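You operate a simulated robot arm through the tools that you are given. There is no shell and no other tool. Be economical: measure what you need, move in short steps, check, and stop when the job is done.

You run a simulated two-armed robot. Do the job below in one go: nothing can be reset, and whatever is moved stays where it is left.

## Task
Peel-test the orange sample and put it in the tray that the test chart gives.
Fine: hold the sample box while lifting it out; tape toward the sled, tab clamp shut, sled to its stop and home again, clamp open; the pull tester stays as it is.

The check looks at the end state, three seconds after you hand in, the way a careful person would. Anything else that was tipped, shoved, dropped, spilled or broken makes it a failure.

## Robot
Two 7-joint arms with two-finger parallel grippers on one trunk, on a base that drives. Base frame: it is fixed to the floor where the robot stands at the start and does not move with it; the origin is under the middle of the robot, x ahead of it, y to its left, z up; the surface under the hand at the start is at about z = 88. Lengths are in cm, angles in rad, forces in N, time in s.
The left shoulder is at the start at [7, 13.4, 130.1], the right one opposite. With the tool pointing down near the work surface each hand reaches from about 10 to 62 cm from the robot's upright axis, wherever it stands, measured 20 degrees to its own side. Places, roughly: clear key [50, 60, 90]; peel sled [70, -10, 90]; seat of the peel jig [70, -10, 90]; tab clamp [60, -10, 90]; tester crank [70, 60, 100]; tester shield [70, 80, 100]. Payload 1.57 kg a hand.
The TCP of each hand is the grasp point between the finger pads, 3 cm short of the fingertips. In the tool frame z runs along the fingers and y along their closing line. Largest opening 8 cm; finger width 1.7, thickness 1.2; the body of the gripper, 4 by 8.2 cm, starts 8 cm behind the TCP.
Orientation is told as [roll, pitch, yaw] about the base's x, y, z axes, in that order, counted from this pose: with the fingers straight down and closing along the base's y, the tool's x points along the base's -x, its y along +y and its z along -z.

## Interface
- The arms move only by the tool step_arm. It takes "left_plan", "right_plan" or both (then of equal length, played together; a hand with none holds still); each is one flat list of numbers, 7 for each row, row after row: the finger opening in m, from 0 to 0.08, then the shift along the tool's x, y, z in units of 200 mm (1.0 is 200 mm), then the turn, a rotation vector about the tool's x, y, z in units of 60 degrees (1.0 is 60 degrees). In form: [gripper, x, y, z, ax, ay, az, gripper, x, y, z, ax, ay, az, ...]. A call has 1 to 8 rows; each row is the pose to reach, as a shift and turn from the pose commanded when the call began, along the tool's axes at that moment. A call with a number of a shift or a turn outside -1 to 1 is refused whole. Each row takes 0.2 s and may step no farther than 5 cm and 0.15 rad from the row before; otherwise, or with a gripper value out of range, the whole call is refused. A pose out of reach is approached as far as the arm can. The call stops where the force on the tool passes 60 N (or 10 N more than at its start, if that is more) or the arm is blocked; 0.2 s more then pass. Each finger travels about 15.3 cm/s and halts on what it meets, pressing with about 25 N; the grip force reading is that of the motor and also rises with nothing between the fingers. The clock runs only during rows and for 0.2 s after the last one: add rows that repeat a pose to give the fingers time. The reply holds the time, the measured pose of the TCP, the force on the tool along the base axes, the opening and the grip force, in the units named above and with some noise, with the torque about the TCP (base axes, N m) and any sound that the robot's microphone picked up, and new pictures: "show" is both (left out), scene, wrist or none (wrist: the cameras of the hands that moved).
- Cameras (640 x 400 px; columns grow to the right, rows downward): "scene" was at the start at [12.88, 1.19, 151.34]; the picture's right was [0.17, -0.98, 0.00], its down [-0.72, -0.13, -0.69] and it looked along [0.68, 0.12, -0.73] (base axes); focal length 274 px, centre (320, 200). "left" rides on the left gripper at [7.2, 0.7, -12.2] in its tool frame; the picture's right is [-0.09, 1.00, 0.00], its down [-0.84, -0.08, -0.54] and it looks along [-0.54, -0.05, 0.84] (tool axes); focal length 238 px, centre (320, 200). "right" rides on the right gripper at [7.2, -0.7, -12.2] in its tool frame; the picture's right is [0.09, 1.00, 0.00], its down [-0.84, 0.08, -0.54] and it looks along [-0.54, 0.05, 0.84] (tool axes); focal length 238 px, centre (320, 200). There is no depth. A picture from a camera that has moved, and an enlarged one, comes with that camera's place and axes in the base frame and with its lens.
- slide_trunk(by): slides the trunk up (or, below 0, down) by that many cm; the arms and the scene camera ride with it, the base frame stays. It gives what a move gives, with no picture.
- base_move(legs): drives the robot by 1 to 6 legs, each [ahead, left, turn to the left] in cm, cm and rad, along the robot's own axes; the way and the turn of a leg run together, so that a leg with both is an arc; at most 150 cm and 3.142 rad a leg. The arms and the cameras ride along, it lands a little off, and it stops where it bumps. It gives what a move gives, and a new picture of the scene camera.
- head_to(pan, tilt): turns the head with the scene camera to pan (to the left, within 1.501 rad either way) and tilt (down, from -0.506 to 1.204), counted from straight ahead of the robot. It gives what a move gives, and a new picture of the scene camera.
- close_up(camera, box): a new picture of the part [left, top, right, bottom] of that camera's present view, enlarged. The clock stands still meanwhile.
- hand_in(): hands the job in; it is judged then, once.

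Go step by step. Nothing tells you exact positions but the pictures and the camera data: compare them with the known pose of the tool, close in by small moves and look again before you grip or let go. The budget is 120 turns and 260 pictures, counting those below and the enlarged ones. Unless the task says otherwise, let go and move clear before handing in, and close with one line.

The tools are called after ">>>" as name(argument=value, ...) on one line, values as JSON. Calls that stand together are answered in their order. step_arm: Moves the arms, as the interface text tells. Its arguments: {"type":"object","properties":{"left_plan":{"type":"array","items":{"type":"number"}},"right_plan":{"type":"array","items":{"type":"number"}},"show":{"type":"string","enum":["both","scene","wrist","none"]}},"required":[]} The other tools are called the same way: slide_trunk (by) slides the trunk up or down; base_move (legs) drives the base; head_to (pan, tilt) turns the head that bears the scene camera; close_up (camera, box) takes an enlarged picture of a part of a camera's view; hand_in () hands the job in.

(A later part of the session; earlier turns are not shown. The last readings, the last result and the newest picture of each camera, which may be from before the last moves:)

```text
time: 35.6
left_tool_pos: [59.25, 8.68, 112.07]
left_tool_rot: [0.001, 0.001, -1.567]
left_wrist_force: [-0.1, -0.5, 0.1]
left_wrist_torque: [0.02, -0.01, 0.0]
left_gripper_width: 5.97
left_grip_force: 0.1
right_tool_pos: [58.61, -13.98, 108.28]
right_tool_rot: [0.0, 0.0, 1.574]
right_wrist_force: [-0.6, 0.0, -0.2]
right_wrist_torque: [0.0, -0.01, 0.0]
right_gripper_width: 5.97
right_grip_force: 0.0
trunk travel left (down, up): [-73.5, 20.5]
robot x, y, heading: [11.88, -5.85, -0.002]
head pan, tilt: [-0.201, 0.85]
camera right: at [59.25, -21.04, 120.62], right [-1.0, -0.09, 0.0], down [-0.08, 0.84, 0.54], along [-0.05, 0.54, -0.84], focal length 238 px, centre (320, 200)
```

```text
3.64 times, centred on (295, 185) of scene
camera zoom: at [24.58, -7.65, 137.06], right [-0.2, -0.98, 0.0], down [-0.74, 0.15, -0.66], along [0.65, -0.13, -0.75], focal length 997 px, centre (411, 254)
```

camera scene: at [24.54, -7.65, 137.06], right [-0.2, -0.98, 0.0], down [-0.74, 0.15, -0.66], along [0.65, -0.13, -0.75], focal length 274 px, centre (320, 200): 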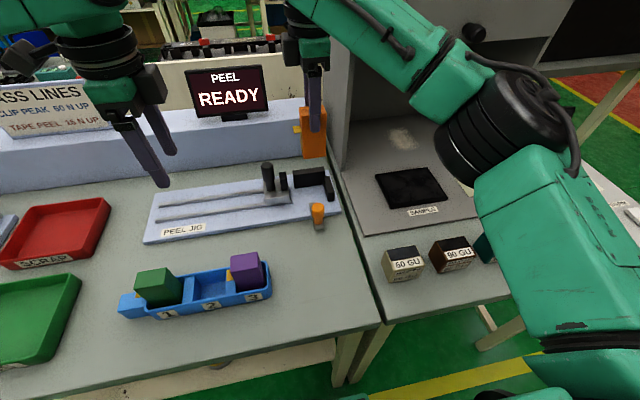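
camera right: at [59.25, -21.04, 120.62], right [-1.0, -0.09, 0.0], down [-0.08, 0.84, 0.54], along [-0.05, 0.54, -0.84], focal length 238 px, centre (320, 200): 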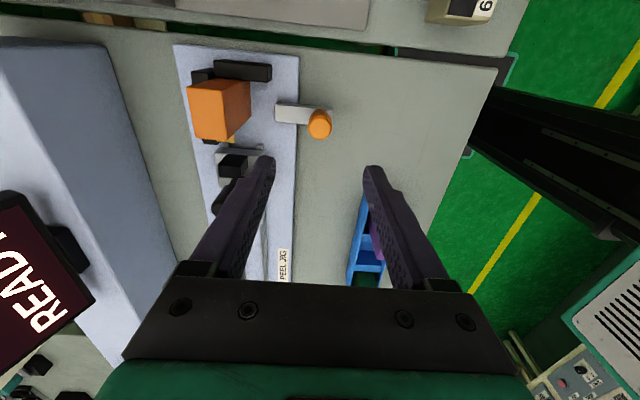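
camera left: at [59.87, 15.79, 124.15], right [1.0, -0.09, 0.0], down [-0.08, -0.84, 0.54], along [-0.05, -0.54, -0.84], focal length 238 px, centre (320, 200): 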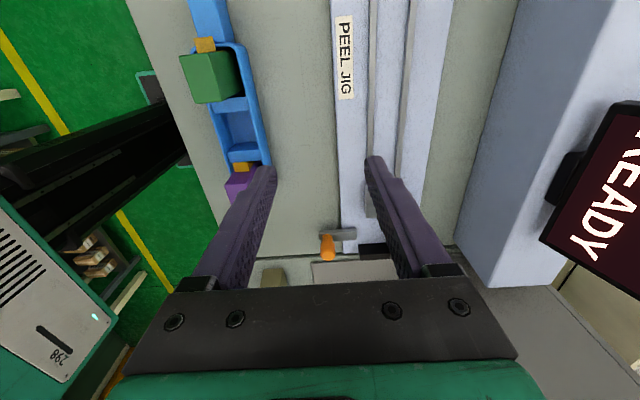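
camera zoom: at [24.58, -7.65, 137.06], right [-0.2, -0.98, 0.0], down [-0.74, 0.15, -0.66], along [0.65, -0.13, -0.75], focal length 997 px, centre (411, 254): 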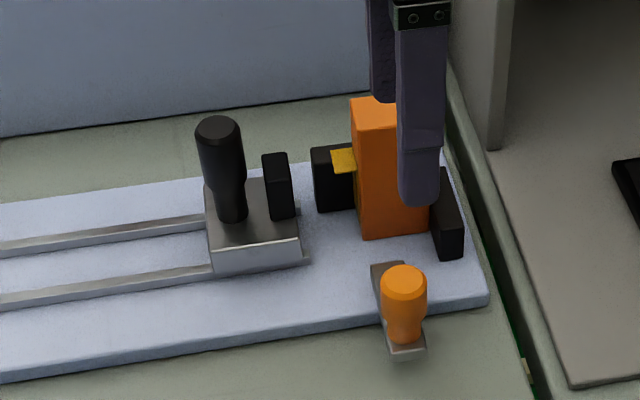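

The knob is centred at about (58.5, -14). I lower to z 95.2 and close on it.

>>> step_arm(right_plan=[0.06, 0, 0, 0.22, 0, 0, 0, 0.06, 0, 0.005, 0.44, 0, 0, 0, 0.06, 0, 0.005, 0.655, 0, 0, 0, 0.04, 0, 0.005, 0.655, 0, 0, 0, 0.02, 0, 0.005, 0.655, 0, 0, 0, 0.01, 0, 0.005, 0.655, 0, 0, 0, 0.01, 0, 0.005, 0.655, 0, 0, 0], show="wrist")

>>> close_up(camera="scene", box=[245, 130, 345, 240])

```text
time: 37.2
left_tool_pos: [59.24, 8.73, 111.96]
left_tool_rot: [-0.001, 0.001, -1.57]
left_wrist_force: [0.3, 0.4, 0.1]
left_wrist_torque: [0.0, 0.0, 0.01]
left_gripper_width: 6.0
left_grip_force: 0.1
right_tool_pos: [58.66, -14.07, 95.19]
right_tool_rot: [0.0, 0.001, 1.57]
right_wrist_force: [0.4, 0.6, -4.1]
right_wrist_torque: [0.16, -0.72, -0.05]
right_gripper_width: 2.51
right_grip_force: 36.7
trunk travel left (down, up): [-73.5, 20.5]
robot x, y, heading: [12.05, -5.8, 0.002]
head pan, tilt: [-0.201, 0.85]
camera right: at [59.35, -21.09, 107.52], right [-1.0, -0.09, 0.0], down [-0.08, 0.84, 0.54], along [-0.05, 0.54, -0.84], focal length 238 px, centre (320, 200)
```

right: 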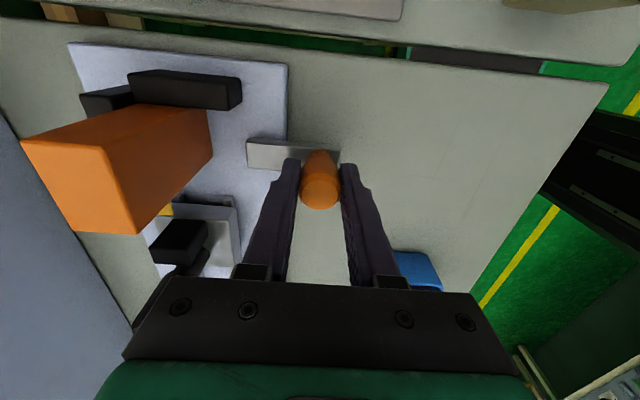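

```text
3.64 times, centred on (295, 185) of scene
camera zoom: at [24.6, -7.69, 137.05], right [-0.2, -0.98, 0.0], down [-0.74, 0.15, -0.66], along [0.65, -0.13, -0.75], focal length 997 px, centre (411, 254)
```

zoom: 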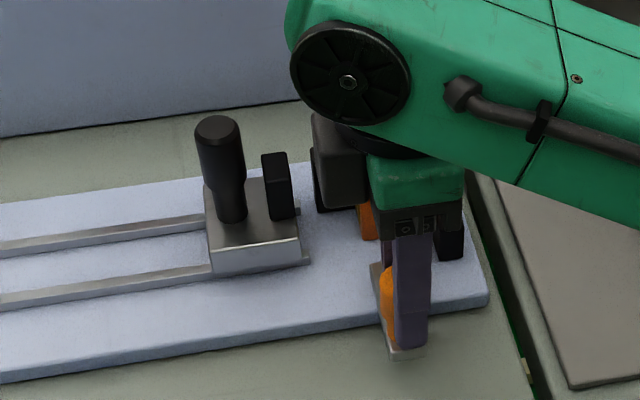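

Knob gripped (2.5 cm). I push gently toward the sample (+x) 1 cm to learn how the clamp moves.

>>> step_arm(right_plan=[0.01, 0, -0.02, 0, 0, 0, 0, 0.01, 0, -0.04, 0, 0, 0, 0, 0.01, 0, -0.05, 0, 0, 0, 0], show="wrist")

```text
time: 38.0
left_tool_pos: [59.26, 8.68, 111.87]
left_tool_rot: [0.0, -0.001, -1.569]
left_wrist_force: [0.5, -0.9, -0.7]
left_wrist_torque: [0.01, 0.01, -0.03]
left_gripper_width: 6.03
left_grip_force: 0.0
right_tool_pos: [59.54, -13.96, 95.2]
right_tool_rot: [0.003, 0.0, 1.574]
right_wrist_force: [-3.6, 1.6, -11.8]
right_wrist_torque: [0.12, -0.61, 0.11]
right_gripper_width: 2.5
right_grip_force: 36.5
trunk travel left (down, up): [-73.5, 20.5]
robot x, y, heading: [12.08, -5.8, -0.003]
head pan, tilt: [-0.201, 0.85]
camera right: at [60.23, -21.09, 107.52], right [-1.0, -0.1, 0.0], down [-0.08, 0.84, 0.54], along [-0.05, 0.54, -0.84], focal length 238 px, centre (320, 200)
```

right: 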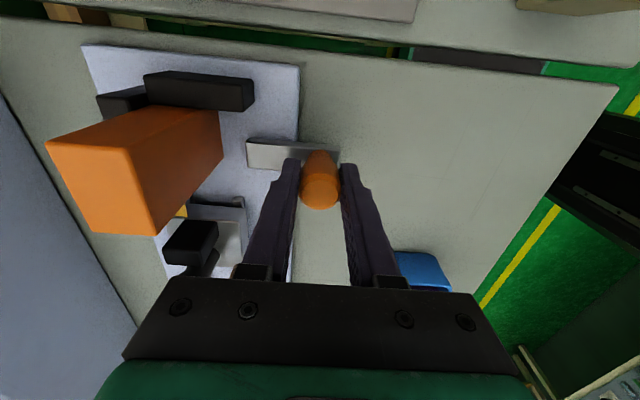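

It is a slider and moves with the hand. I keep pushing +x until it meets its stop.

>>> step_arm(right_plan=[0.01, 0, -0.02, 0.002, 0, 0, 0, 0.01, 0, -0.04, 0.004, 0, 0, 0, 0.01, 0, -0.06, 0.004, 0, 0, 0, 0.01, 0, -0.075, 0.004, 0, 0, 0], show="wrist")

>>> close_up(camera="scene", box=[160, 50, 345, 240])

```text
time: 39.0
left_tool_pos: [59.19, 8.73, 111.94]
left_tool_rot: [-0.001, 0.001, -1.568]
left_wrist_force: [-0.3, 0.0, 0.3]
left_wrist_torque: [0.02, 0.02, 0.0]
left_gripper_width: 6.03
left_grip_force: 0.1
right_tool_pos: [60.99, -13.99, 95.32]
right_tool_rot: [-0.001, 0.0, 1.571]
right_wrist_force: [-2.1, 0.0, -2.3]
right_wrist_torque: [0.07, 0.76, 0.1]
right_gripper_width: 2.54
right_grip_force: 36.5
trunk travel left (down, up): [-73.5, 20.5]
robot x, y, heading: [11.76, -5.8, -0.002]
head pan, tilt: [-0.201, 0.85]
camera right: at [61.67, -21.09, 107.53], right [-1.0, -0.09, 0.0], down [-0.08, 0.84, 0.54], along [-0.05, 0.54, -0.84], focal length 238 px, centre (320, 200)
```

right: 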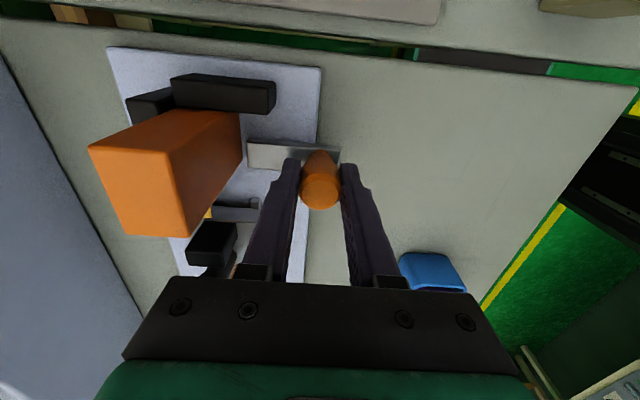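

```text
2.11 times, centred on (252, 145) of scene
camera zoom: at [24.56, -7.63, 137.06], right [-0.2, -0.98, 0.0], down [-0.74, 0.15, -0.66], along [0.65, -0.13, -0.75], focal length 577 px, centre (462, 316)
```

zoom: 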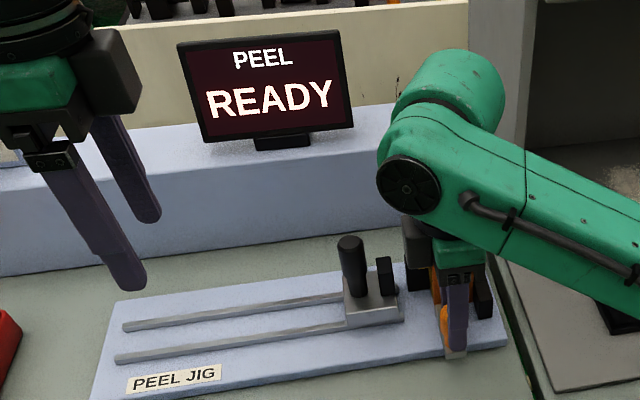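

>>> step_arm(right_plan=[0.01, 0, -0.015, 0, 0, 0, 0, 0.01, 0, -0.03, 0, 0, 0, 0, 0.01, 0, -0.045, 0, 0, 0, 0], show="wrist")

>>> close_up(camera="scene", box=[160, 50, 345, 240])

```text
time: 39.8
left_tool_pos: [58.98, 8.71, 112.17]
left_tool_rot: [0.004, -0.001, -1.569]
left_wrist_force: [0.3, -0.3, 0.0]
left_wrist_torque: [0.01, -0.02, 0.03]
left_gripper_width: 5.98
left_grip_force: 0.1
right_tool_pos: [61.49, -13.99, 95.24]
right_tool_rot: [0.002, 0.001, 1.575]
right_wrist_force: [-13.1, 2.8, -10.9]
right_wrist_torque: [0.13, -0.76, -0.03]
right_gripper_width: 2.51
right_grip_force: 36.8
trunk travel left (down, up): [-73.5, 20.5]
robot x, y, heading: [12.06, -5.71, -0.003]
head pan, tilt: [-0.201, 0.85]
camera right: at [62.31, -21.08, 107.54], right [-1.0, -0.1, 0.0], down [-0.08, 0.84, 0.54], along [-0.05, 0.54, -0.84], focal length 238 px, centre (320, 200)
```

right: 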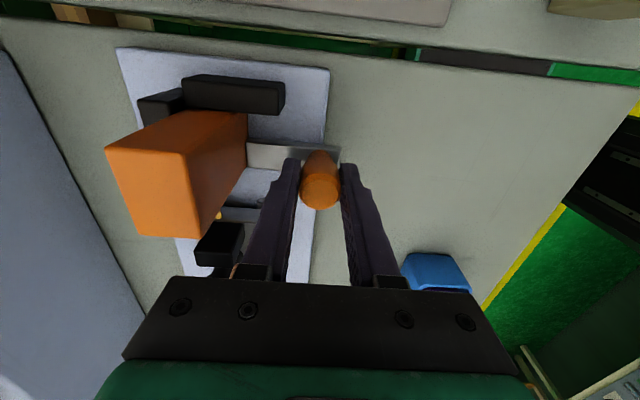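

```text
2.11 times, centred on (252, 145) of scene
camera zoom: at [24.31, -7.64, 137.07], right [-0.2, -0.98, 0.0], down [-0.74, 0.15, -0.66], along [0.65, -0.13, -0.75], focal length 577 px, centre (462, 316)
```

zoom: 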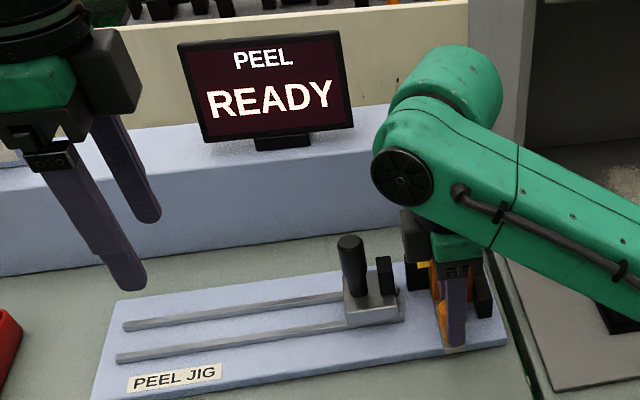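

Resistance has risen to 13 N at x 61.5. I push a little more to be sure it is at its stop.

>>> step_arm(right_plan=[0.01, 0, -0.015, 0, 0, 0, 0, 0.01, 0, -0.03, 0, 0, 0, 0], show="wrist")

>>> close_up(camera="scene", box=[200, 50, 345, 240])

```text
time: 40.4
left_tool_pos: [58.58, 8.67, 112.22]
left_tool_rot: [0.007, 0.0, -1.568]
left_wrist_force: [0.7, 0.8, 0.4]
left_wrist_torque: [0.04, 0.0, 0.0]
left_gripper_width: 6.0
left_grip_force: 0.0
right_tool_pos: [61.67, -14.04, 95.4]
right_tool_rot: [0.005, 0.002, 1.577]
right_wrist_force: [-37.0, 0.6, -21.9]
right_wrist_torque: [-0.29, -0.35, 0.0]
right_gripper_width: 2.53
right_grip_force: 36.8
trunk travel left (down, up): [-73.5, 20.5]
robot x, y, heading: [11.82, -5.92, -0.003]
head pan, tilt: [-0.201, 0.85]
camera right: at [62.43, -21.07, 107.59], right [-1.0, -0.1, 0.01], down [-0.08, 0.84, 0.54], along [-0.06, 0.54, -0.84], focal length 238 px, centre (320, 200)
```

right: 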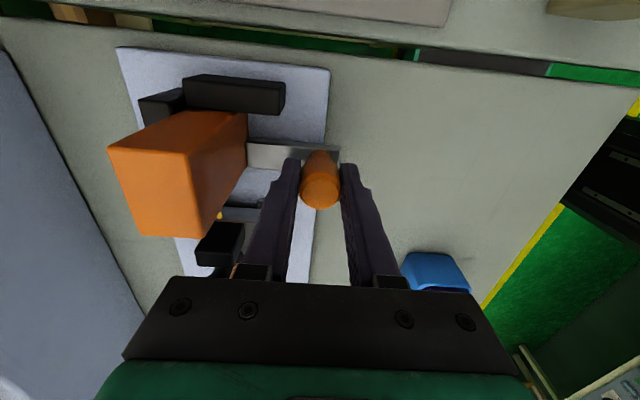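

```text
2.11 times, centred on (272, 145) of scene
camera zoom: at [23.78, -7.69, 137.11], right [-0.2, -0.98, 0.0], down [-0.73, 0.15, -0.66], along [0.65, -0.13, -0.75], focal length 577 px, centre (420, 316)
```

zoom: 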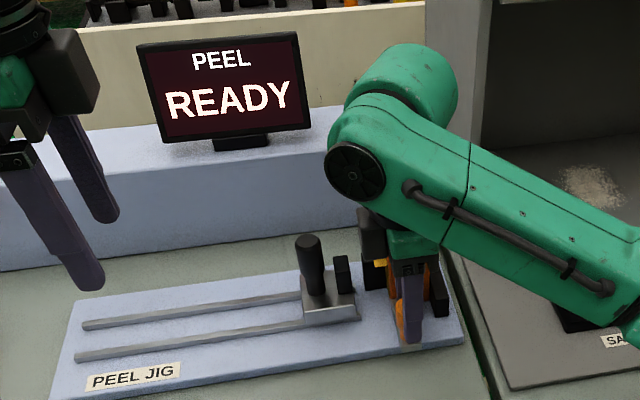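

The clamp is at its stop (37 N). I relax the push, open the fingers and lift off.

>>> step_arm(right_plan=[0.01, 0, 0.03, 0.005, 0, 0, 0, 0.03, 0, 0.03, 0.005, 0, 0, 0, 0.05, 0, 0.03, 0.005, 0, 0, 0, 0.05, 0, 0.03, 0.005, 0, 0, 0, 0.05, 0, 0.03, -0.2, 0, 0, 0, 0.05, 0, 0.03, -0.4, 0, 0, 0, 0.05, 0, 0.03, -0.6, 0, 0, 0, 0.05, 0, 0.03, -0.8, 0, 0, 0], show="wrist")

>>> close_up(camera="scene", box=[200, 50, 345, 240])

>>> close_up(camera="right", box=[200, 50, 400, 210])

```text
time: 42.2
left_tool_pos: [59.08, 8.8, 111.98]
left_tool_rot: [0.003, 0.001, -1.569]
left_wrist_force: [0.5, -0.1, 0.3]
left_wrist_torque: [-0.02, -0.03, 0.01]
left_gripper_width: 5.99
left_grip_force: 0.2
right_tool_pos: [61.69, -14.04, 111.05]
right_tool_rot: [0.0, -0.001, 1.571]
right_wrist_force: [-0.1, -0.2, 0.3]
right_wrist_torque: [0.0, -0.01, -0.02]
right_gripper_width: 5.02
right_grip_force: 0.0
trunk travel left (down, up): [-73.5, 20.5]
robot x, y, heading: [11.78, -6.0, 0.001]
head pan, tilt: [-0.201, 0.85]
camera right: at [62.35, -21.07, 123.4], right [-1.0, -0.09, 0.0], down [-0.08, 0.84, 0.54], along [-0.05, 0.54, -0.84], focal length 238 px, centre (320, 200)
```

right: 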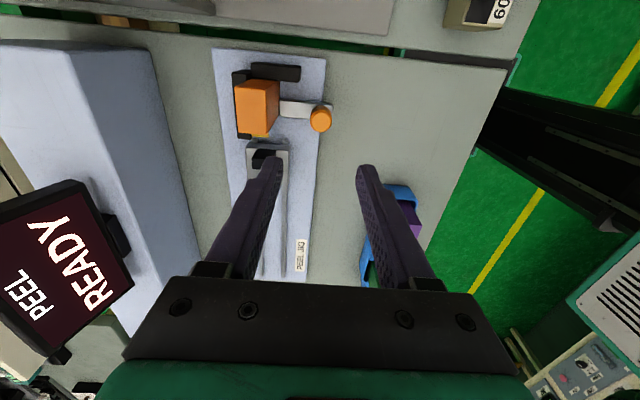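

```text
2.11 times, centred on (272, 145) of scene
camera zoom: at [24.45, -7.6, 137.07], right [-0.2, -0.98, 0.0], down [-0.74, 0.15, -0.66], along [0.65, -0.13, -0.75], focal length 577 px, centre (420, 316)
```

zoom: 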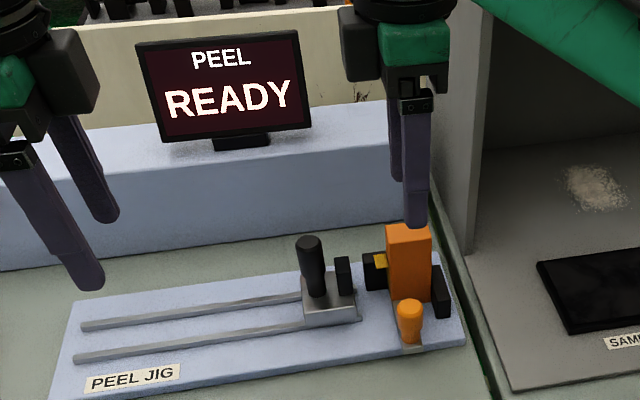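

```text
2.50 times, centred on (300, 130) of right
camera zoom: at [62.35, -21.07, 123.4], right [-1.0, -0.09, 0.0], down [-0.08, 0.84, 0.54], along [-0.05, 0.54, -0.84], focal length 596 px, centre (370, 375)
```

zoom: 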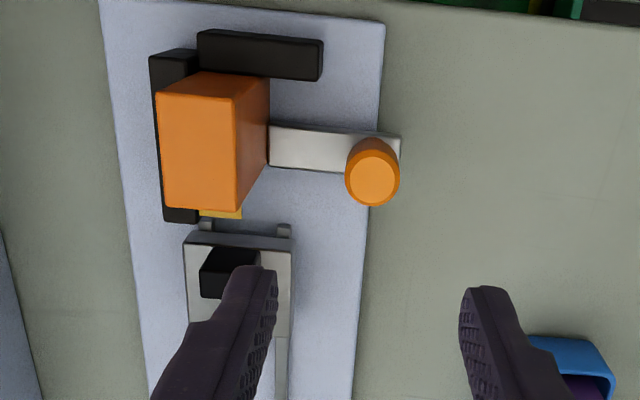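

The clamp is shut and the sample still seated. Next the sled: its handle is around (67.7, -5.3), z 93–100. I turn the left hand back to close along y and park the right hand away.

>>> step_arm(left_plan=[0.07, 0, 0, 0, 0, 0, -0.125, 0.07, 0, 0, 0, 0, 0, -0.25, 0.07, 0, 0, 0, 0, 0, -0.375, 0.07, 0, 0, 0, 0, 0, -0.5, 0.07, 0, 0, 0, 0, 0, -0.625, 0.07, 0, 0, 0, 0, 0, -0.75], right_plan=[0.05, 0, 0.1, -0.1, 0, 0, 0, 0.05, 0.1, 0.2, -0.15, 0, 0, 0, 0.05, 0.2, 0.3, -0.2, 0, 0, 0, 0.05, 0.3, 0.4, -0.2, 0, 0, 0, 0.05, 0.4, 0.5, -0.2, 0, 0, 0, 0.05, 0.4, 0.58, -0.2, 0, 0, 0], show="none")

>>> step_arm(left_plan=[0.07, 0, 0, 0, 0, 0, -0.125, 0.07, 0, 0, 0, 0, 0, -0.25, 0.07, 0, 0, 0, 0, 0, -0.375, 0.07, 0, 0, 0, 0, 0, -0.5, 0.07, 0, 0, 0, 0, 0, -0.625, 0.07, 0, 0, 0, 0, 0, -0.75, 0.07, 0, 0, 0, 0, 0, -0.75])

```text
time: 43.6
left_tool_pos: [59.23, 8.85, 111.93]
left_tool_rot: [-0.001, -0.001, -0.781]
left_wrist_force: [0.5, -0.8, 0.7]
left_wrist_torque: [-0.01, 0.01, 0.0]
left_gripper_width: 6.97
left_grip_force: 0.0
right_tool_pos: [50.15, -21.99, 115.24]
right_tool_rot: [0.001, 0.0, 1.572]
right_wrist_force: [0.4, -0.9, 0.2]
right_wrist_torque: [0.0, 0.0, 0.02]
right_gripper_width: 4.96
right_grip_force: 0.0
trunk travel left (down, up): [-73.5, 20.5]
robot x, y, heading: [12.22, -5.62, 0.005]
head pan, tilt: [-0.201, 0.85]
```

```text
time: 45.2
left_tool_pos: [59.4, 8.74, 111.96]
left_tool_rot: [0.0, 0.0, 0.003]
left_wrist_force: [-0.7, -0.5, 0.2]
left_wrist_torque: [-0.01, 0.0, -0.01]
left_gripper_width: 7.01
left_grip_force: 0.0
right_tool_pos: [50.15, -22.07, 115.23]
right_tool_rot: [0.0, 0.001, 1.573]
right_wrist_force: [-0.2, 0.3, 0.3]
right_wrist_torque: [-0.03, 0.01, 0.03]
right_gripper_width: 5.0
right_grip_force: 0.0
trunk travel left (down, up): [-73.5, 20.5]
robot x, y, heading: [12.09, -5.72, -0.0]
head pan, tilt: [-0.201, 0.85]
camera scene: at [24.56, -7.67, 137.06], right [-0.2, -0.98, 0.0], down [-0.74, 0.15, -0.66], along [0.65, -0.13, -0.75], focal length 274 px, centre (320, 200)
camera left: at [52.13, 9.24, 124.18], right [0.09, 1.0, 0.0], down [0.84, -0.07, 0.54], along [0.54, -0.05, -0.84], focal length 238 px, centre (320, 200)
```

scene: 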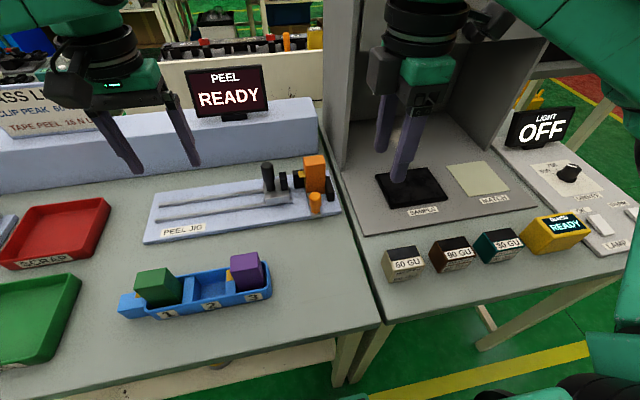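
left: 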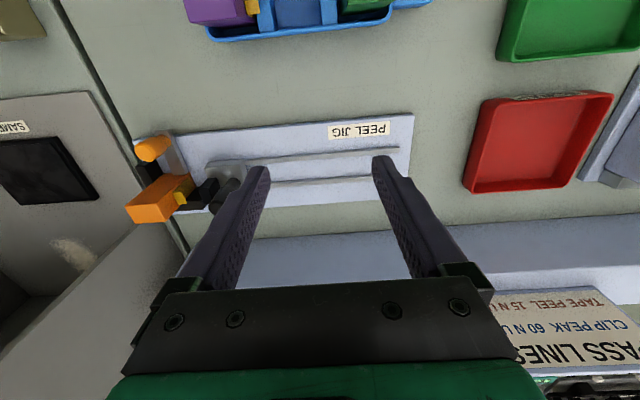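

I move the left hand above the sled handle at z 112.

>>> step_arm(left_plan=[0.07, -0.06, -0.16, -0.05, 0, 0, 0, 0.07, -0.12, -0.32, -0.05, 0, 0, 0, 0.07, -0.19, -0.48, -0.05, 0, 0, 0, 0.07, -0.26, -0.62, -0.05, 0, 0, 0, 0.07, -0.33, -0.7, -0.05, 0, 0, 0, 0.07, -0.33, -0.7, -0.05, 0, 0, 0])

>>> close_up(camera="left", box=[220, 60, 420, 260])

>>> close_up(camera="scene", box=[245, 130, 345, 240])

```text
time: 46.6
left_tool_pos: [60.29, 6.0, 112.67]
left_tool_rot: [0.001, 0.001, 0.001]
left_wrist_force: [0.9, -0.2, 0.1]
left_wrist_torque: [-0.01, 0.02, -0.01]
left_gripper_width: 6.99
left_grip_force: 0.0
left hand out of reach, approached as far as the arm can: row 1, 2, 3, 4, 5, 6
right_tool_pos: [50.33, -22.05, 115.21]
right_tool_rot: [0.002, -0.002, 1.574]
right_wrist_force: [0.6, 0.1, 0.2]
right_wrist_torque: [-0.03, 0.02, 0.0]
right_gripper_width: 4.99
right_grip_force: 0.1
trunk travel left (down, up): [-73.5, 20.5]
robot x, y, heading: [11.45, -5.94, 0.001]
head pan, tilt: [-0.201, 0.85]
camera scene: at [24.65, -7.66, 137.05], right [-0.2, -0.98, 0.0], down [-0.74, 0.15, -0.66], along [0.65, -0.13, -0.75], focal length 274 px, centre (320, 200)
camera left: at [53.14, 6.48, 124.78], right [0.09, 1.0, 0.0], down [0.84, -0.08, 0.54], along [0.54, -0.05, -0.84], focal length 238 px, centre (320, 200)
```

scene: 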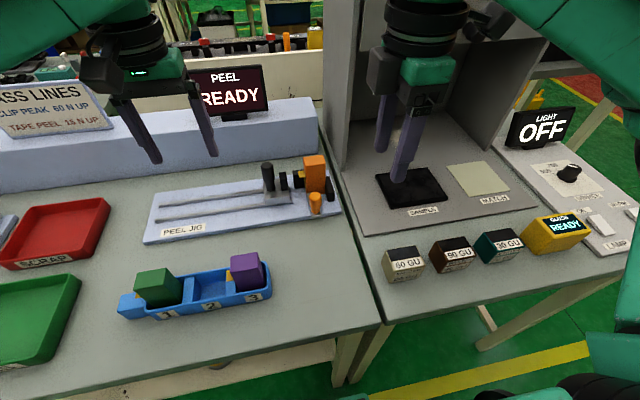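
left: 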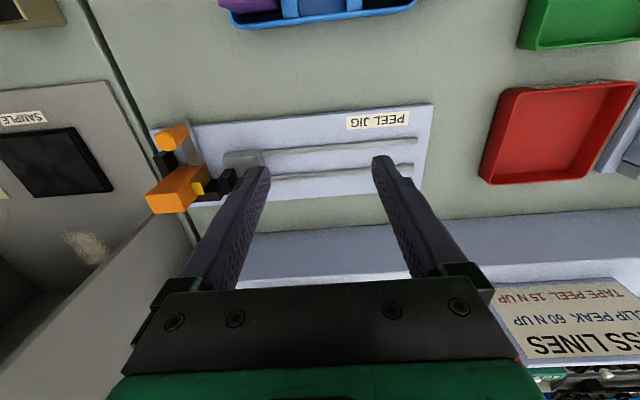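

```text
2.00 times, centred on (320, 160) of left
camera zoom: at [53.14, 6.48, 124.78], right [0.09, 1.0, 0.0], down [0.84, -0.08, 0.54], along [0.54, -0.05, -0.84], focal length 477 px, centre (320, 280)
```

zoom: 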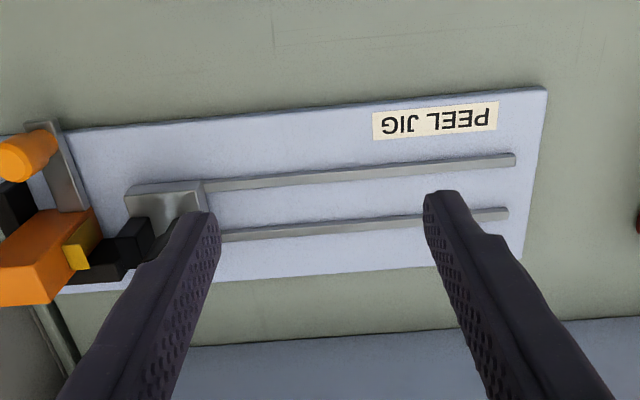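

```text
3.64 times, centred on (295, 185) of scene
camera zoom: at [24.65, -7.66, 137.05], right [-0.2, -0.98, 0.0], down [-0.74, 0.15, -0.66], along [0.65, -0.13, -0.75], focal length 997 px, centre (411, 254)
```

zoom: 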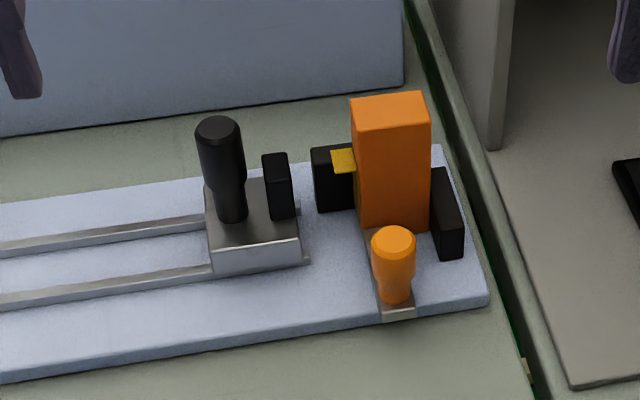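

The left hand falls short in this posture. I drive 4 cm further ahead (still clear of the table legs) and then try the approach a bit lower.

>>> base_move(legs=[[4, 0, 0]])

>>> step_arm(left_plan=[0.07, 0, 0, 0.15, 0, 0, 0, 0.07, 0, -0.1, 0.35, 0, 0, 0, 0.07, -0.03, -0.2, 0.42, 0, 0, 0, 0.07, -0.09, -0.4, 0.42, 0, 0, 0, 0.07, -0.14, -0.56, 0.42, 0, 0, 0, 0.07, -0.14, -0.56, 0.42, 0, 0, 0])

```text
time: 47.5
left_tool_pos: [63.54, 5.87, 113.01]
left_tool_rot: [0.001, -0.007, 0.001]
left_wrist_force: [-0.7, -0.8, 1.1]
left_wrist_torque: [0.01, -0.05, 0.0]
left_gripper_width: 7.0
left_grip_force: 0.1
right_tool_pos: [53.56, -21.99, 115.56]
right_tool_rot: [-0.006, 0.0, 1.573]
right_wrist_force: [-0.6, 0.3, -0.5]
right_wrist_torque: [-0.02, -0.05, 0.0]
right_gripper_width: 5.01
right_grip_force: 0.1
trunk travel left (down, up): [-73.5, 20.5]
robot x, y, heading: [15.68, -5.81, 0.006]
head pan, tilt: [-0.201, 0.85]
camera scene: at [27.78, -7.65, 137.14], right [-0.2, -0.98, 0.0], down [-0.73, 0.15, -0.66], along [0.65, -0.13, -0.75], focal length 274 px, centre (320, 200)
```

scene: 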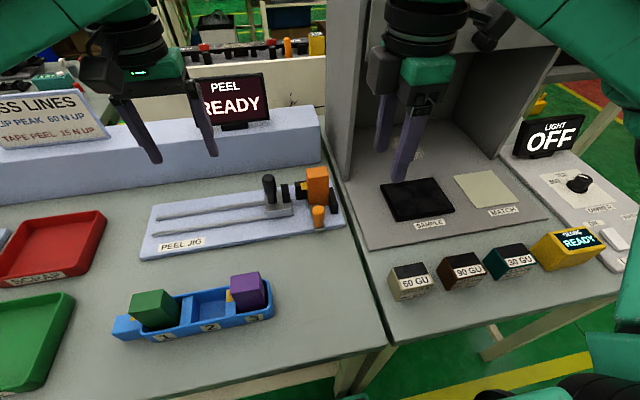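

```text
time: 48.9
left_tool_pos: [62.17, 2.12, 104.0]
left_tool_rot: [0.0, -0.001, 0.003]
left_wrist_force: [0.6, -0.4, 0.1]
left_wrist_torque: [0.0, 0.0, -0.02]
left_gripper_width: 7.01
left_grip_force: 0.1
left hand out of reach, approached as far as the arm can: row 3, 4, 5, 6
right_tool_pos: [54.16, -22.0, 115.24]
right_tool_rot: [0.0, 0.0, 1.572]
right_wrist_force: [-0.2, 0.4, 0.3]
right_wrist_torque: [0.02, -0.02, 0.0]
right_gripper_width: 5.0
right_grip_force: 0.0
trunk travel left (down, up): [-73.5, 20.5]
robot x, y, heading: [15.52, -6.23, -0.005]
head pan, tilt: [-0.201, 0.85]
camera scene: at [28.54, -7.65, 137.06], right [-0.2, -0.98, 0.0], down [-0.74, 0.15, -0.66], along [0.65, -0.13, -0.75], focal length 274 px, centre (320, 200)
camera left: at [54.9, 2.65, 116.23], right [0.09, 1.0, 0.0], down [0.84, -0.08, 0.54], along [0.54, -0.05, -0.84], focal length 238 px, centre (320, 200)
```

scene: 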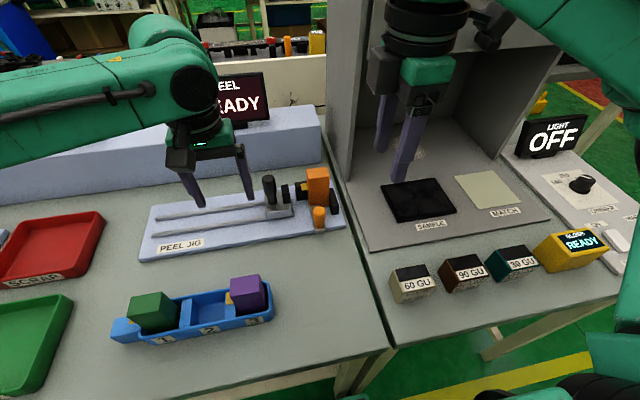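
left: 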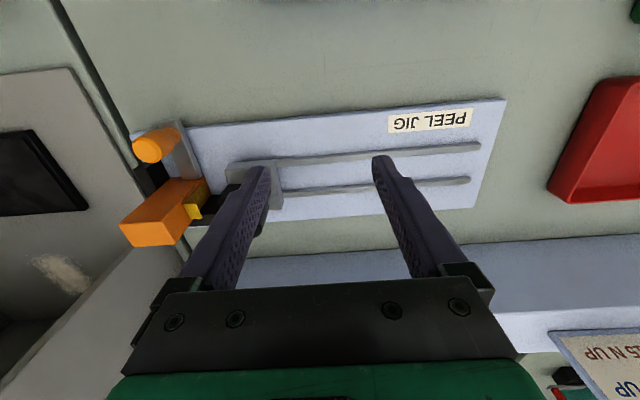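

This yaw is awkward for the left arm; the side-on grip (closing along x) worked well, so I raise, turn the left hand back to that yaw and try again.

>>> step_arm(left_plan=[0.07, 0, 0.05, -0.15, 0, 0, 0.1, 0.07, 0.03, 0.1, -0.3, 0, 0, 0.22, 0.07, 0.05, 0.15, -0.35, 0, 0, 0.34, 0.07, 0.05, 0.15, -0.35, 0, 0, 0.46, 0.07, 0.05, 0.15, -0.35, 0, 0, 0.58, 0.07, 0.05, 0.15, -0.35, 0, 0, 0.7, 0.07, 0.05, 0.15, -0.35, 0, 0, 0.75], show="none")

>>> step_arm(left_plan=[0.07, 0, 0, 0, 0, 0, 0.125, 0.07, 0, 0, 0, 0, 0, 0.25, 0.07, 0, 0, 0, 0, 0, 0.375, 0.07, 0, 0, 0, 0, 0, 0.5, 0.07, 0, 0, 0, 0, 0, 0.625, 0.07, 0, 0, 0, 0, 0, 0.75, 0.07, 0, 0, 0, 0, 0, 0.75], show="wrist")

```text
time: 50.5
left_tool_pos: [60.72, 5.13, 111.18]
left_tool_rot: [0.001, -0.003, -0.784]
left_wrist_force: [0.0, 0.7, 0.7]
left_wrist_torque: [-0.01, 0.0, -0.04]
left_gripper_width: 7.0
left_grip_force: 0.0
right_tool_pos: [54.22, -22.06, 115.25]
right_tool_rot: [-0.001, -0.001, 1.574]
right_wrist_force: [0.3, -0.7, 0.8]
right_wrist_torque: [-0.01, 0.0, 0.0]
right_gripper_width: 5.0
right_grip_force: 0.1
trunk travel left (down, up): [-73.5, 20.5]
robot x, y, heading: [15.5, -5.72, 0.001]
head pan, tilt: [-0.201, 0.85]
```

```text
time: 52.1
left_tool_pos: [60.68, 5.16, 111.17]
left_tool_rot: [0.003, 0.001, -1.57]
left_wrist_force: [-0.6, -0.4, 0.2]
left_wrist_torque: [-0.03, -0.02, 0.0]
left_gripper_width: 7.01
left_grip_force: 0.0
right_tool_pos: [54.14, -21.93, 115.4]
right_tool_rot: [-0.001, -0.001, 1.573]
right_wrist_force: [-0.3, -0.2, 0.3]
right_wrist_torque: [0.02, 0.0, -0.02]
right_gripper_width: 5.0
right_grip_force: 0.1
trunk travel left (down, up): [-73.5, 20.5]
robot x, y, heading: [15.86, -5.93, 0.001]
head pan, tilt: [-0.201, 0.85]
camera left: at [61.42, 12.28, 123.31], right [1.0, -0.09, 0.0], down [-0.08, -0.84, 0.54], along [-0.05, -0.54, -0.84], focal length 238 px, centre (320, 200)
```

left: 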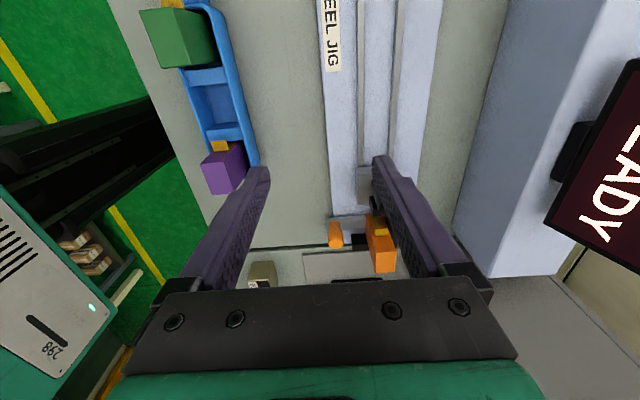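

Now I move the left hand over the sled handle (tool y is +x, tool x is +y here).

>>> step_arm(left_plan=[0.07, -0.1, 0.08, 0, 0, 0, 0, 0.07, -0.2, 0.16, 0, 0, 0, 0, 0.07, -0.32, 0.24, 0, 0, 0, 0, 0.07, -0.44, 0.32, 0, 0, 0, 0, 0.07, -0.52, 0.35, 0, 0, 0, 0, 0.07, -0.52, 0.35, 0, 0, 0, 0])

>>> close_up(camera="left", box=[230, 60, 410, 260])

>>> close_up(camera="scene", box=[245, 140, 345, 250])

```text
time: 53.5
left_tool_pos: [61.67, 2.41, 109.33]
left_tool_rot: [-0.001, -0.002, -1.567]
left_wrist_force: [0.0, 0.9, -0.5]
left_wrist_torque: [-0.01, -0.01, -0.02]
left_gripper_width: 6.98
left_grip_force: 0.0
left hand out of reach, approached as far as the arm can: row 2, 3, 4, 5, 6
right_tool_pos: [54.03, -22.03, 115.21]
right_tool_rot: [0.0, 0.002, 1.572]
right_wrist_force: [-0.6, 1.3, 0.2]
right_wrist_torque: [0.0, 0.01, 0.0]
right_gripper_width: 5.02
right_grip_force: 0.1
trunk travel left (down, up): [-73.5, 20.5]
robot x, y, heading: [15.92, -5.98, 0.002]
head pan, tilt: [-0.201, 0.85]
camera scene: at [28.47, -7.66, 137.06], right [-0.2, -0.98, 0.0], down [-0.74, 0.15, -0.66], along [0.65, -0.13, -0.75], focal length 274 px, centre (320, 200)
camera left: at [62.31, 9.57, 121.51], right [1.0, -0.09, 0.0], down [-0.08, -0.84, 0.54], along [-0.05, -0.54, -0.84], focal length 238 px, centre (320, 200)
```

scene: 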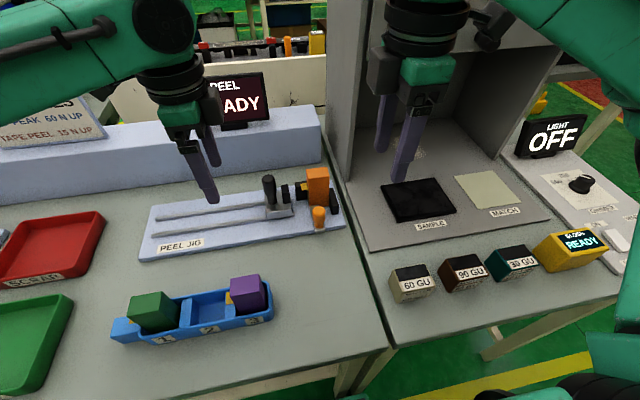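
left: 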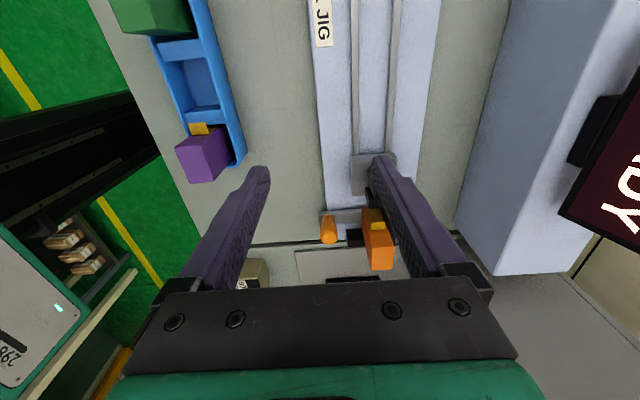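

```text
2.00 times, centred on (320, 160) of left
camera zoom: at [62.31, 9.57, 121.51], right [1.0, -0.09, 0.0], down [-0.08, -0.84, 0.54], along [-0.05, -0.54, -0.84], focal length 477 px, centre (320, 280)
```

zoom: 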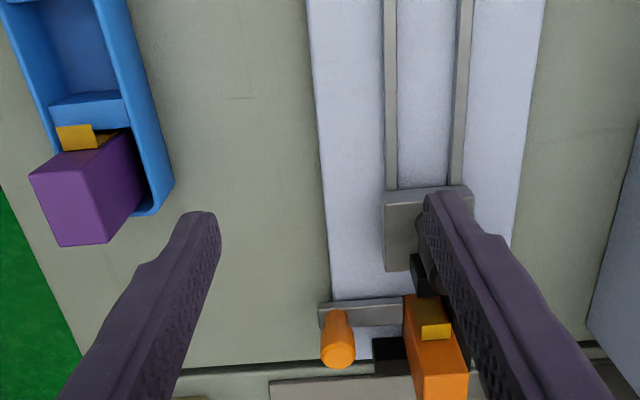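

```text
3.64 times, centred on (295, 195) of scene
camera zoom: at [28.47, -7.66, 137.06], right [-0.2, -0.98, 0.0], down [-0.74, 0.15, -0.66], along [0.65, -0.13, -0.75], focal length 997 px, centre (411, 218)
```

zoom: 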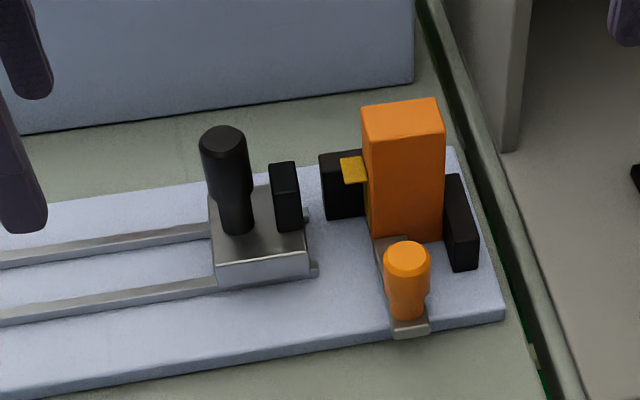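

The left arm cannot get there, so the right hand will do the sled. I pull the left hand back and drive the base 18 cm left.

>>> step_arm(left_plan=[0.07, 0.05, -0.15, -0.1, 0, 0, 0, 0.07, 0.1, -0.3, -0.2, 0, 0, 0, 0.07, 0.15, -0.45, -0.3, 0, 0, 0, 0.07, 0.2, -0.6, -0.35, 0, 0, 0, 0.07, 0.2, -0.7, -0.4, 0, 0, 0], show="none")

>>> base_move(legs=[[0, 9, 0], [0, 9, 0]])

```text
time: 54.7
left_tool_pos: [48.03, 6.45, 117.58]
left_tool_rot: [0.002, 0.0, -1.568]
left_wrist_force: [-0.6, 0.1, -0.1]
left_wrist_torque: [0.03, -0.06, 0.01]
left_gripper_width: 7.03
left_grip_force: 0.1
right_tool_pos: [54.08, -21.96, 115.36]
right_tool_rot: [-0.001, 0.002, 1.572]
right_wrist_force: [0.4, -0.6, 0.6]
right_wrist_torque: [0.03, -0.03, 0.0]
right_gripper_width: 4.98
right_grip_force: 0.1
trunk travel left (down, up): [-73.5, 20.5]
robot x, y, heading: [15.73, -5.94, 0.0]
head pan, tilt: [-0.201, 0.85]
```

```text
time: 56.5
left_tool_pos: [48.09, 24.2, 117.61]
left_tool_rot: [0.001, 0.001, -1.568]
left_wrist_force: [1.3, 0.0, 0.0]
left_wrist_torque: [0.01, -0.03, -0.01]
left_gripper_width: 6.99
left_grip_force: 0.1
right_tool_pos: [54.17, -4.18, 115.31]
right_tool_rot: [0.0, -0.002, 1.573]
right_wrist_force: [-0.2, -0.9, 0.5]
right_wrist_torque: [0.01, 0.01, 0.01]
right_gripper_width: 5.0
right_grip_force: 0.0
trunk travel left (down, up): [-73.5, 20.5]
robot x, y, heading: [15.84, 11.91, 0.003]
head pan, tilt: [-0.201, 0.85]
camera scene: at [28.48, 9.99, 137.06], right [-0.2, -0.98, 0.0], down [-0.74, 0.15, -0.66], along [0.65, -0.13, -0.75], focal length 274 px, centre (320, 200)
```

scene: 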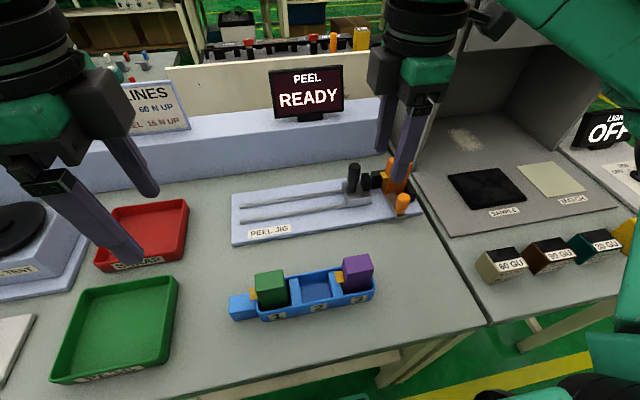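

Now the right hand goes over the sled handle.

>>> step_arm(right_plan=[0.07, 0.01, -0.15, 0, 0, 0, 0, 0.07, 0.02, -0.3, 0.05, 0, 0, 0, 0.07, 0.03, -0.45, 0.1, 0, 0, 0, 0.07, 0.05, -0.6, 0.15, 0, 0, 0, 0.07, 0.05, -0.66, 0.15, 0, 0, 0, 0.07, 0.05, -0.66, 0.15, 0, 0, 0], show="wrist")

>>> close_up(camera="right", box=[230, 40, 410, 240])

>>> close_up(camera="scene", box=[320, 130, 430, 250])

```text
time: 57.9
left_tool_pos: [48.02, 24.39, 117.59]
left_tool_rot: [0.002, 0.001, -1.57]
left_wrist_force: [-0.2, 0.2, -0.5]
left_wrist_torque: [0.02, 0.0, 0.01]
left_gripper_width: 7.0
left_grip_force: 0.0
right_tool_pos: [67.37, -4.89, 112.34]
right_tool_rot: [-0.002, -0.001, 1.571]
right_wrist_force: [0.9, 0.2, 0.0]
right_wrist_torque: [-0.04, 0.02, 0.01]
right_gripper_width: 7.0
right_grip_force: 0.2
trunk travel left (down, up): [-73.5, 20.5]
robot x, y, heading: [15.89, 12.06, -0.005]
head pan, tilt: [-0.201, 0.85]
camera right: at [68.06, -12.02, 124.62], right [-1.0, -0.09, 0.0], down [-0.08, 0.84, 0.54], along [-0.05, 0.54, -0.84], focal length 238 px, centre (320, 200)
```

right: 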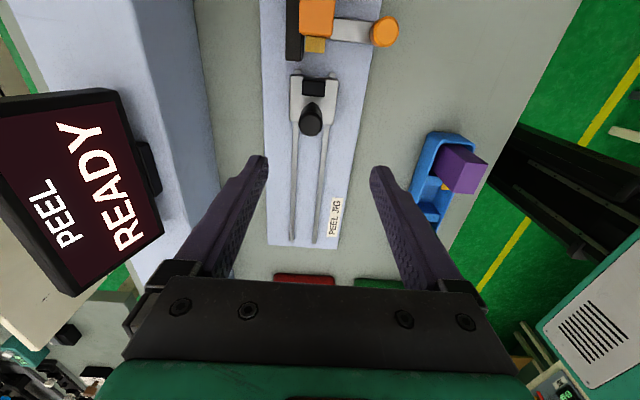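

```text
2.00 times, centred on (320, 140) of right
camera zoom: at [68.06, -12.02, 124.62], right [-1.0, -0.09, 0.0], down [-0.08, 0.84, 0.54], along [-0.05, 0.54, -0.84], focal length 477 px, centre (320, 320)
```

zoom: 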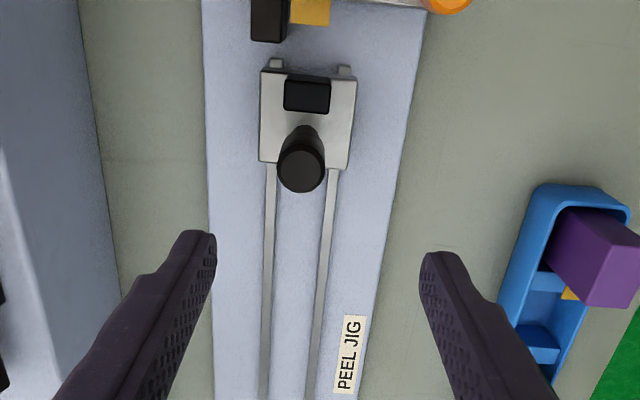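

```text
3.33 times, centred on (375, 190) of scene
camera zoom: at [28.43, 10.23, 137.07], right [-0.2, -0.98, 0.0], down [-0.74, 0.15, -0.66], along [0.65, -0.13, -0.75], focal length 914 px, centre (137, 233)
```

zoom: 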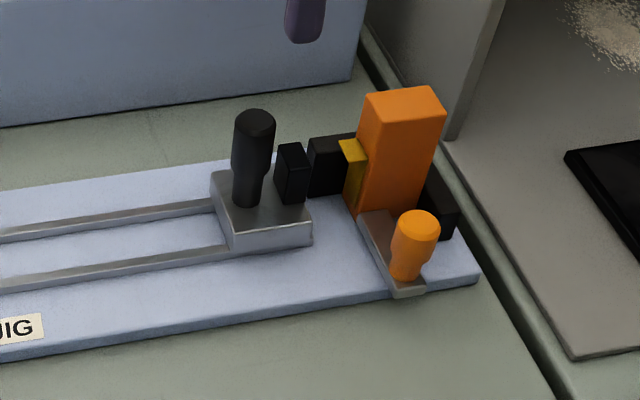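

Handle is at (68.35, -5.35), top about z 100. I lower onto it with tips at z 94 and close.

>>> step_arm(right_plan=[0.07, 0.023, -0.05, 0.15, 0, 0, 0, 0.07, 0.023, -0.05, 0.35, 0, 0, 0, 0.07, 0.023, -0.05, 0.55, 0, 0, 0, 0.07, 0.023, -0.05, 0.765, 0, 0, 0, 0.045, 0.023, -0.05, 0.765, 0, 0, 0, 0.02, 0.023, -0.05, 0.765, 0, 0, 0, 0.01, 0.023, -0.05, 0.765, 0, 0, 0, 0.01, 0.023, -0.05, 0.765, 0, 0, 0], show="wrist")

>>> close_up(camera="scene", box=[320, 130, 430, 250])

```text
time: 59.7
left_tool_pos: [48.35, 24.39, 117.49]
left_tool_rot: [0.001, 0.0, -1.571]
left_wrist_force: [-0.1, 0.4, 0.1]
left_wrist_torque: [0.01, 0.03, -0.02]
left_gripper_width: 7.0
left_grip_force: 0.1
right_tool_pos: [68.32, -5.76, 96.86]
right_tool_rot: [0.0, 0.001, 1.572]
right_wrist_force: [2.7, -0.7, -1.8]
right_wrist_torque: [-0.14, -0.87, -0.08]
right_gripper_width: 2.55
right_grip_force: 36.8
trunk travel left (down, up): [-73.5, 20.5]
robot x, y, heading: [15.99, 12.02, 0.002]
head pan, tilt: [-0.201, 0.85]
camera right: at [69.11, -12.86, 109.25], right [-1.0, -0.09, 0.0], down [-0.08, 0.84, 0.54], along [-0.05, 0.54, -0.84], focal length 238 px, centre (320, 200)
```

right: 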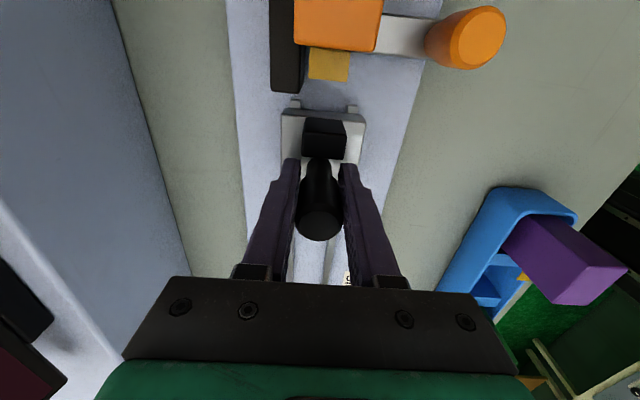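

```text
3.33 times, centred on (375, 190) of scene
camera zoom: at [28.62, 10.19, 137.04], right [-0.2, -0.98, 0.0], down [-0.74, 0.15, -0.66], along [0.65, -0.13, -0.75], focal length 914 px, centre (137, 233)
```

zoom: 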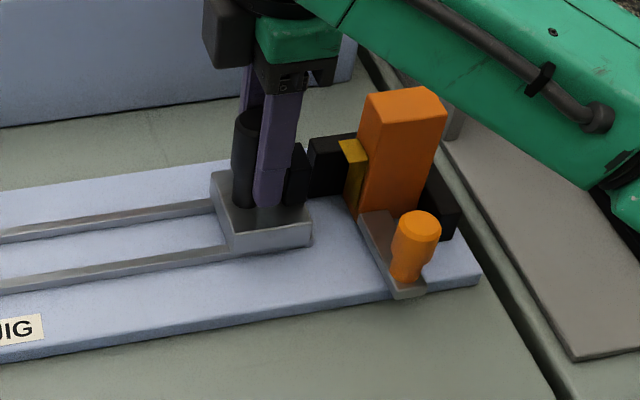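

Handle gripped. I pull the sled toward its far stop (+y), slowly, first 2 cm.

>>> step_arm(right_plan=[0.01, -0.02, 0, 0, 0, 0, 0, 0.01, -0.04, 0, 0, 0, 0, 0, 0.01, -0.07, 0, 0, 0, 0, 0, 0.01, -0.1, 0, 0, 0, 0, 0], show="scene")

>>> close_up(camera="scene", box=[250, 50, 430, 250])

```text
time: 60.7
left_tool_pos: [48.24, 24.24, 117.57]
left_tool_rot: [0.001, -0.001, -1.57]
left_wrist_force: [0.4, -0.3, -0.1]
left_wrist_torque: [0.0, -0.01, 0.03]
left_gripper_width: 6.97
left_grip_force: 0.1
right_tool_pos: [68.45, -3.53, 96.89]
right_tool_rot: [0.0, -0.001, 1.573]
right_wrist_force: [0.4, -2.9, -2.7]
right_wrist_torque: [-0.13, -0.74, -0.14]
right_gripper_width: 2.53
right_grip_force: 36.5
trunk travel left (down, up): [-73.5, 20.5]
robot x, y, heading: [15.92, 12.28, 0.003]
head pan, tilt: [-0.201, 0.85]
camera scene: at [28.57, 10.16, 137.05], right [-0.2, -0.98, 0.0], down [-0.74, 0.15, -0.66], along [0.65, -0.13, -0.75], focal length 274 px, centre (320, 200)
```

scene: 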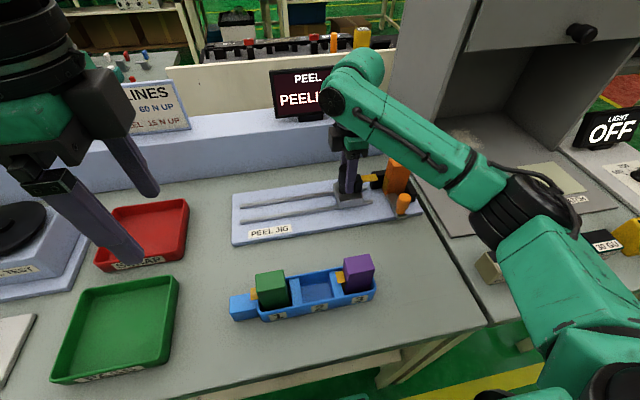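

```text
2.00 times, centred on (340, 150) of scene
camera zoom: at [28.57, 10.16, 137.05], right [-0.2, -0.98, 0.0], down [-0.74, 0.15, -0.66], along [0.65, -0.13, -0.75], focal length 548 px, centre (280, 300)
```

zoom: 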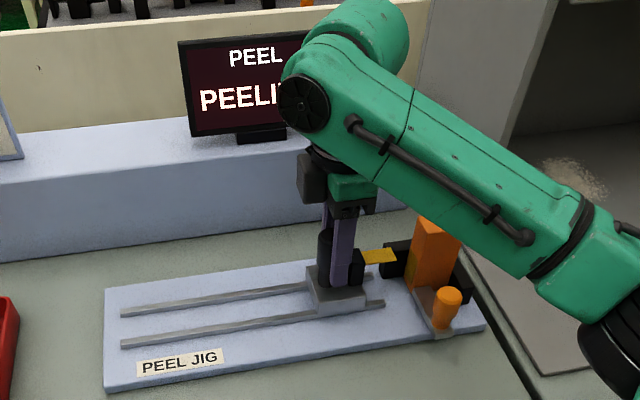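

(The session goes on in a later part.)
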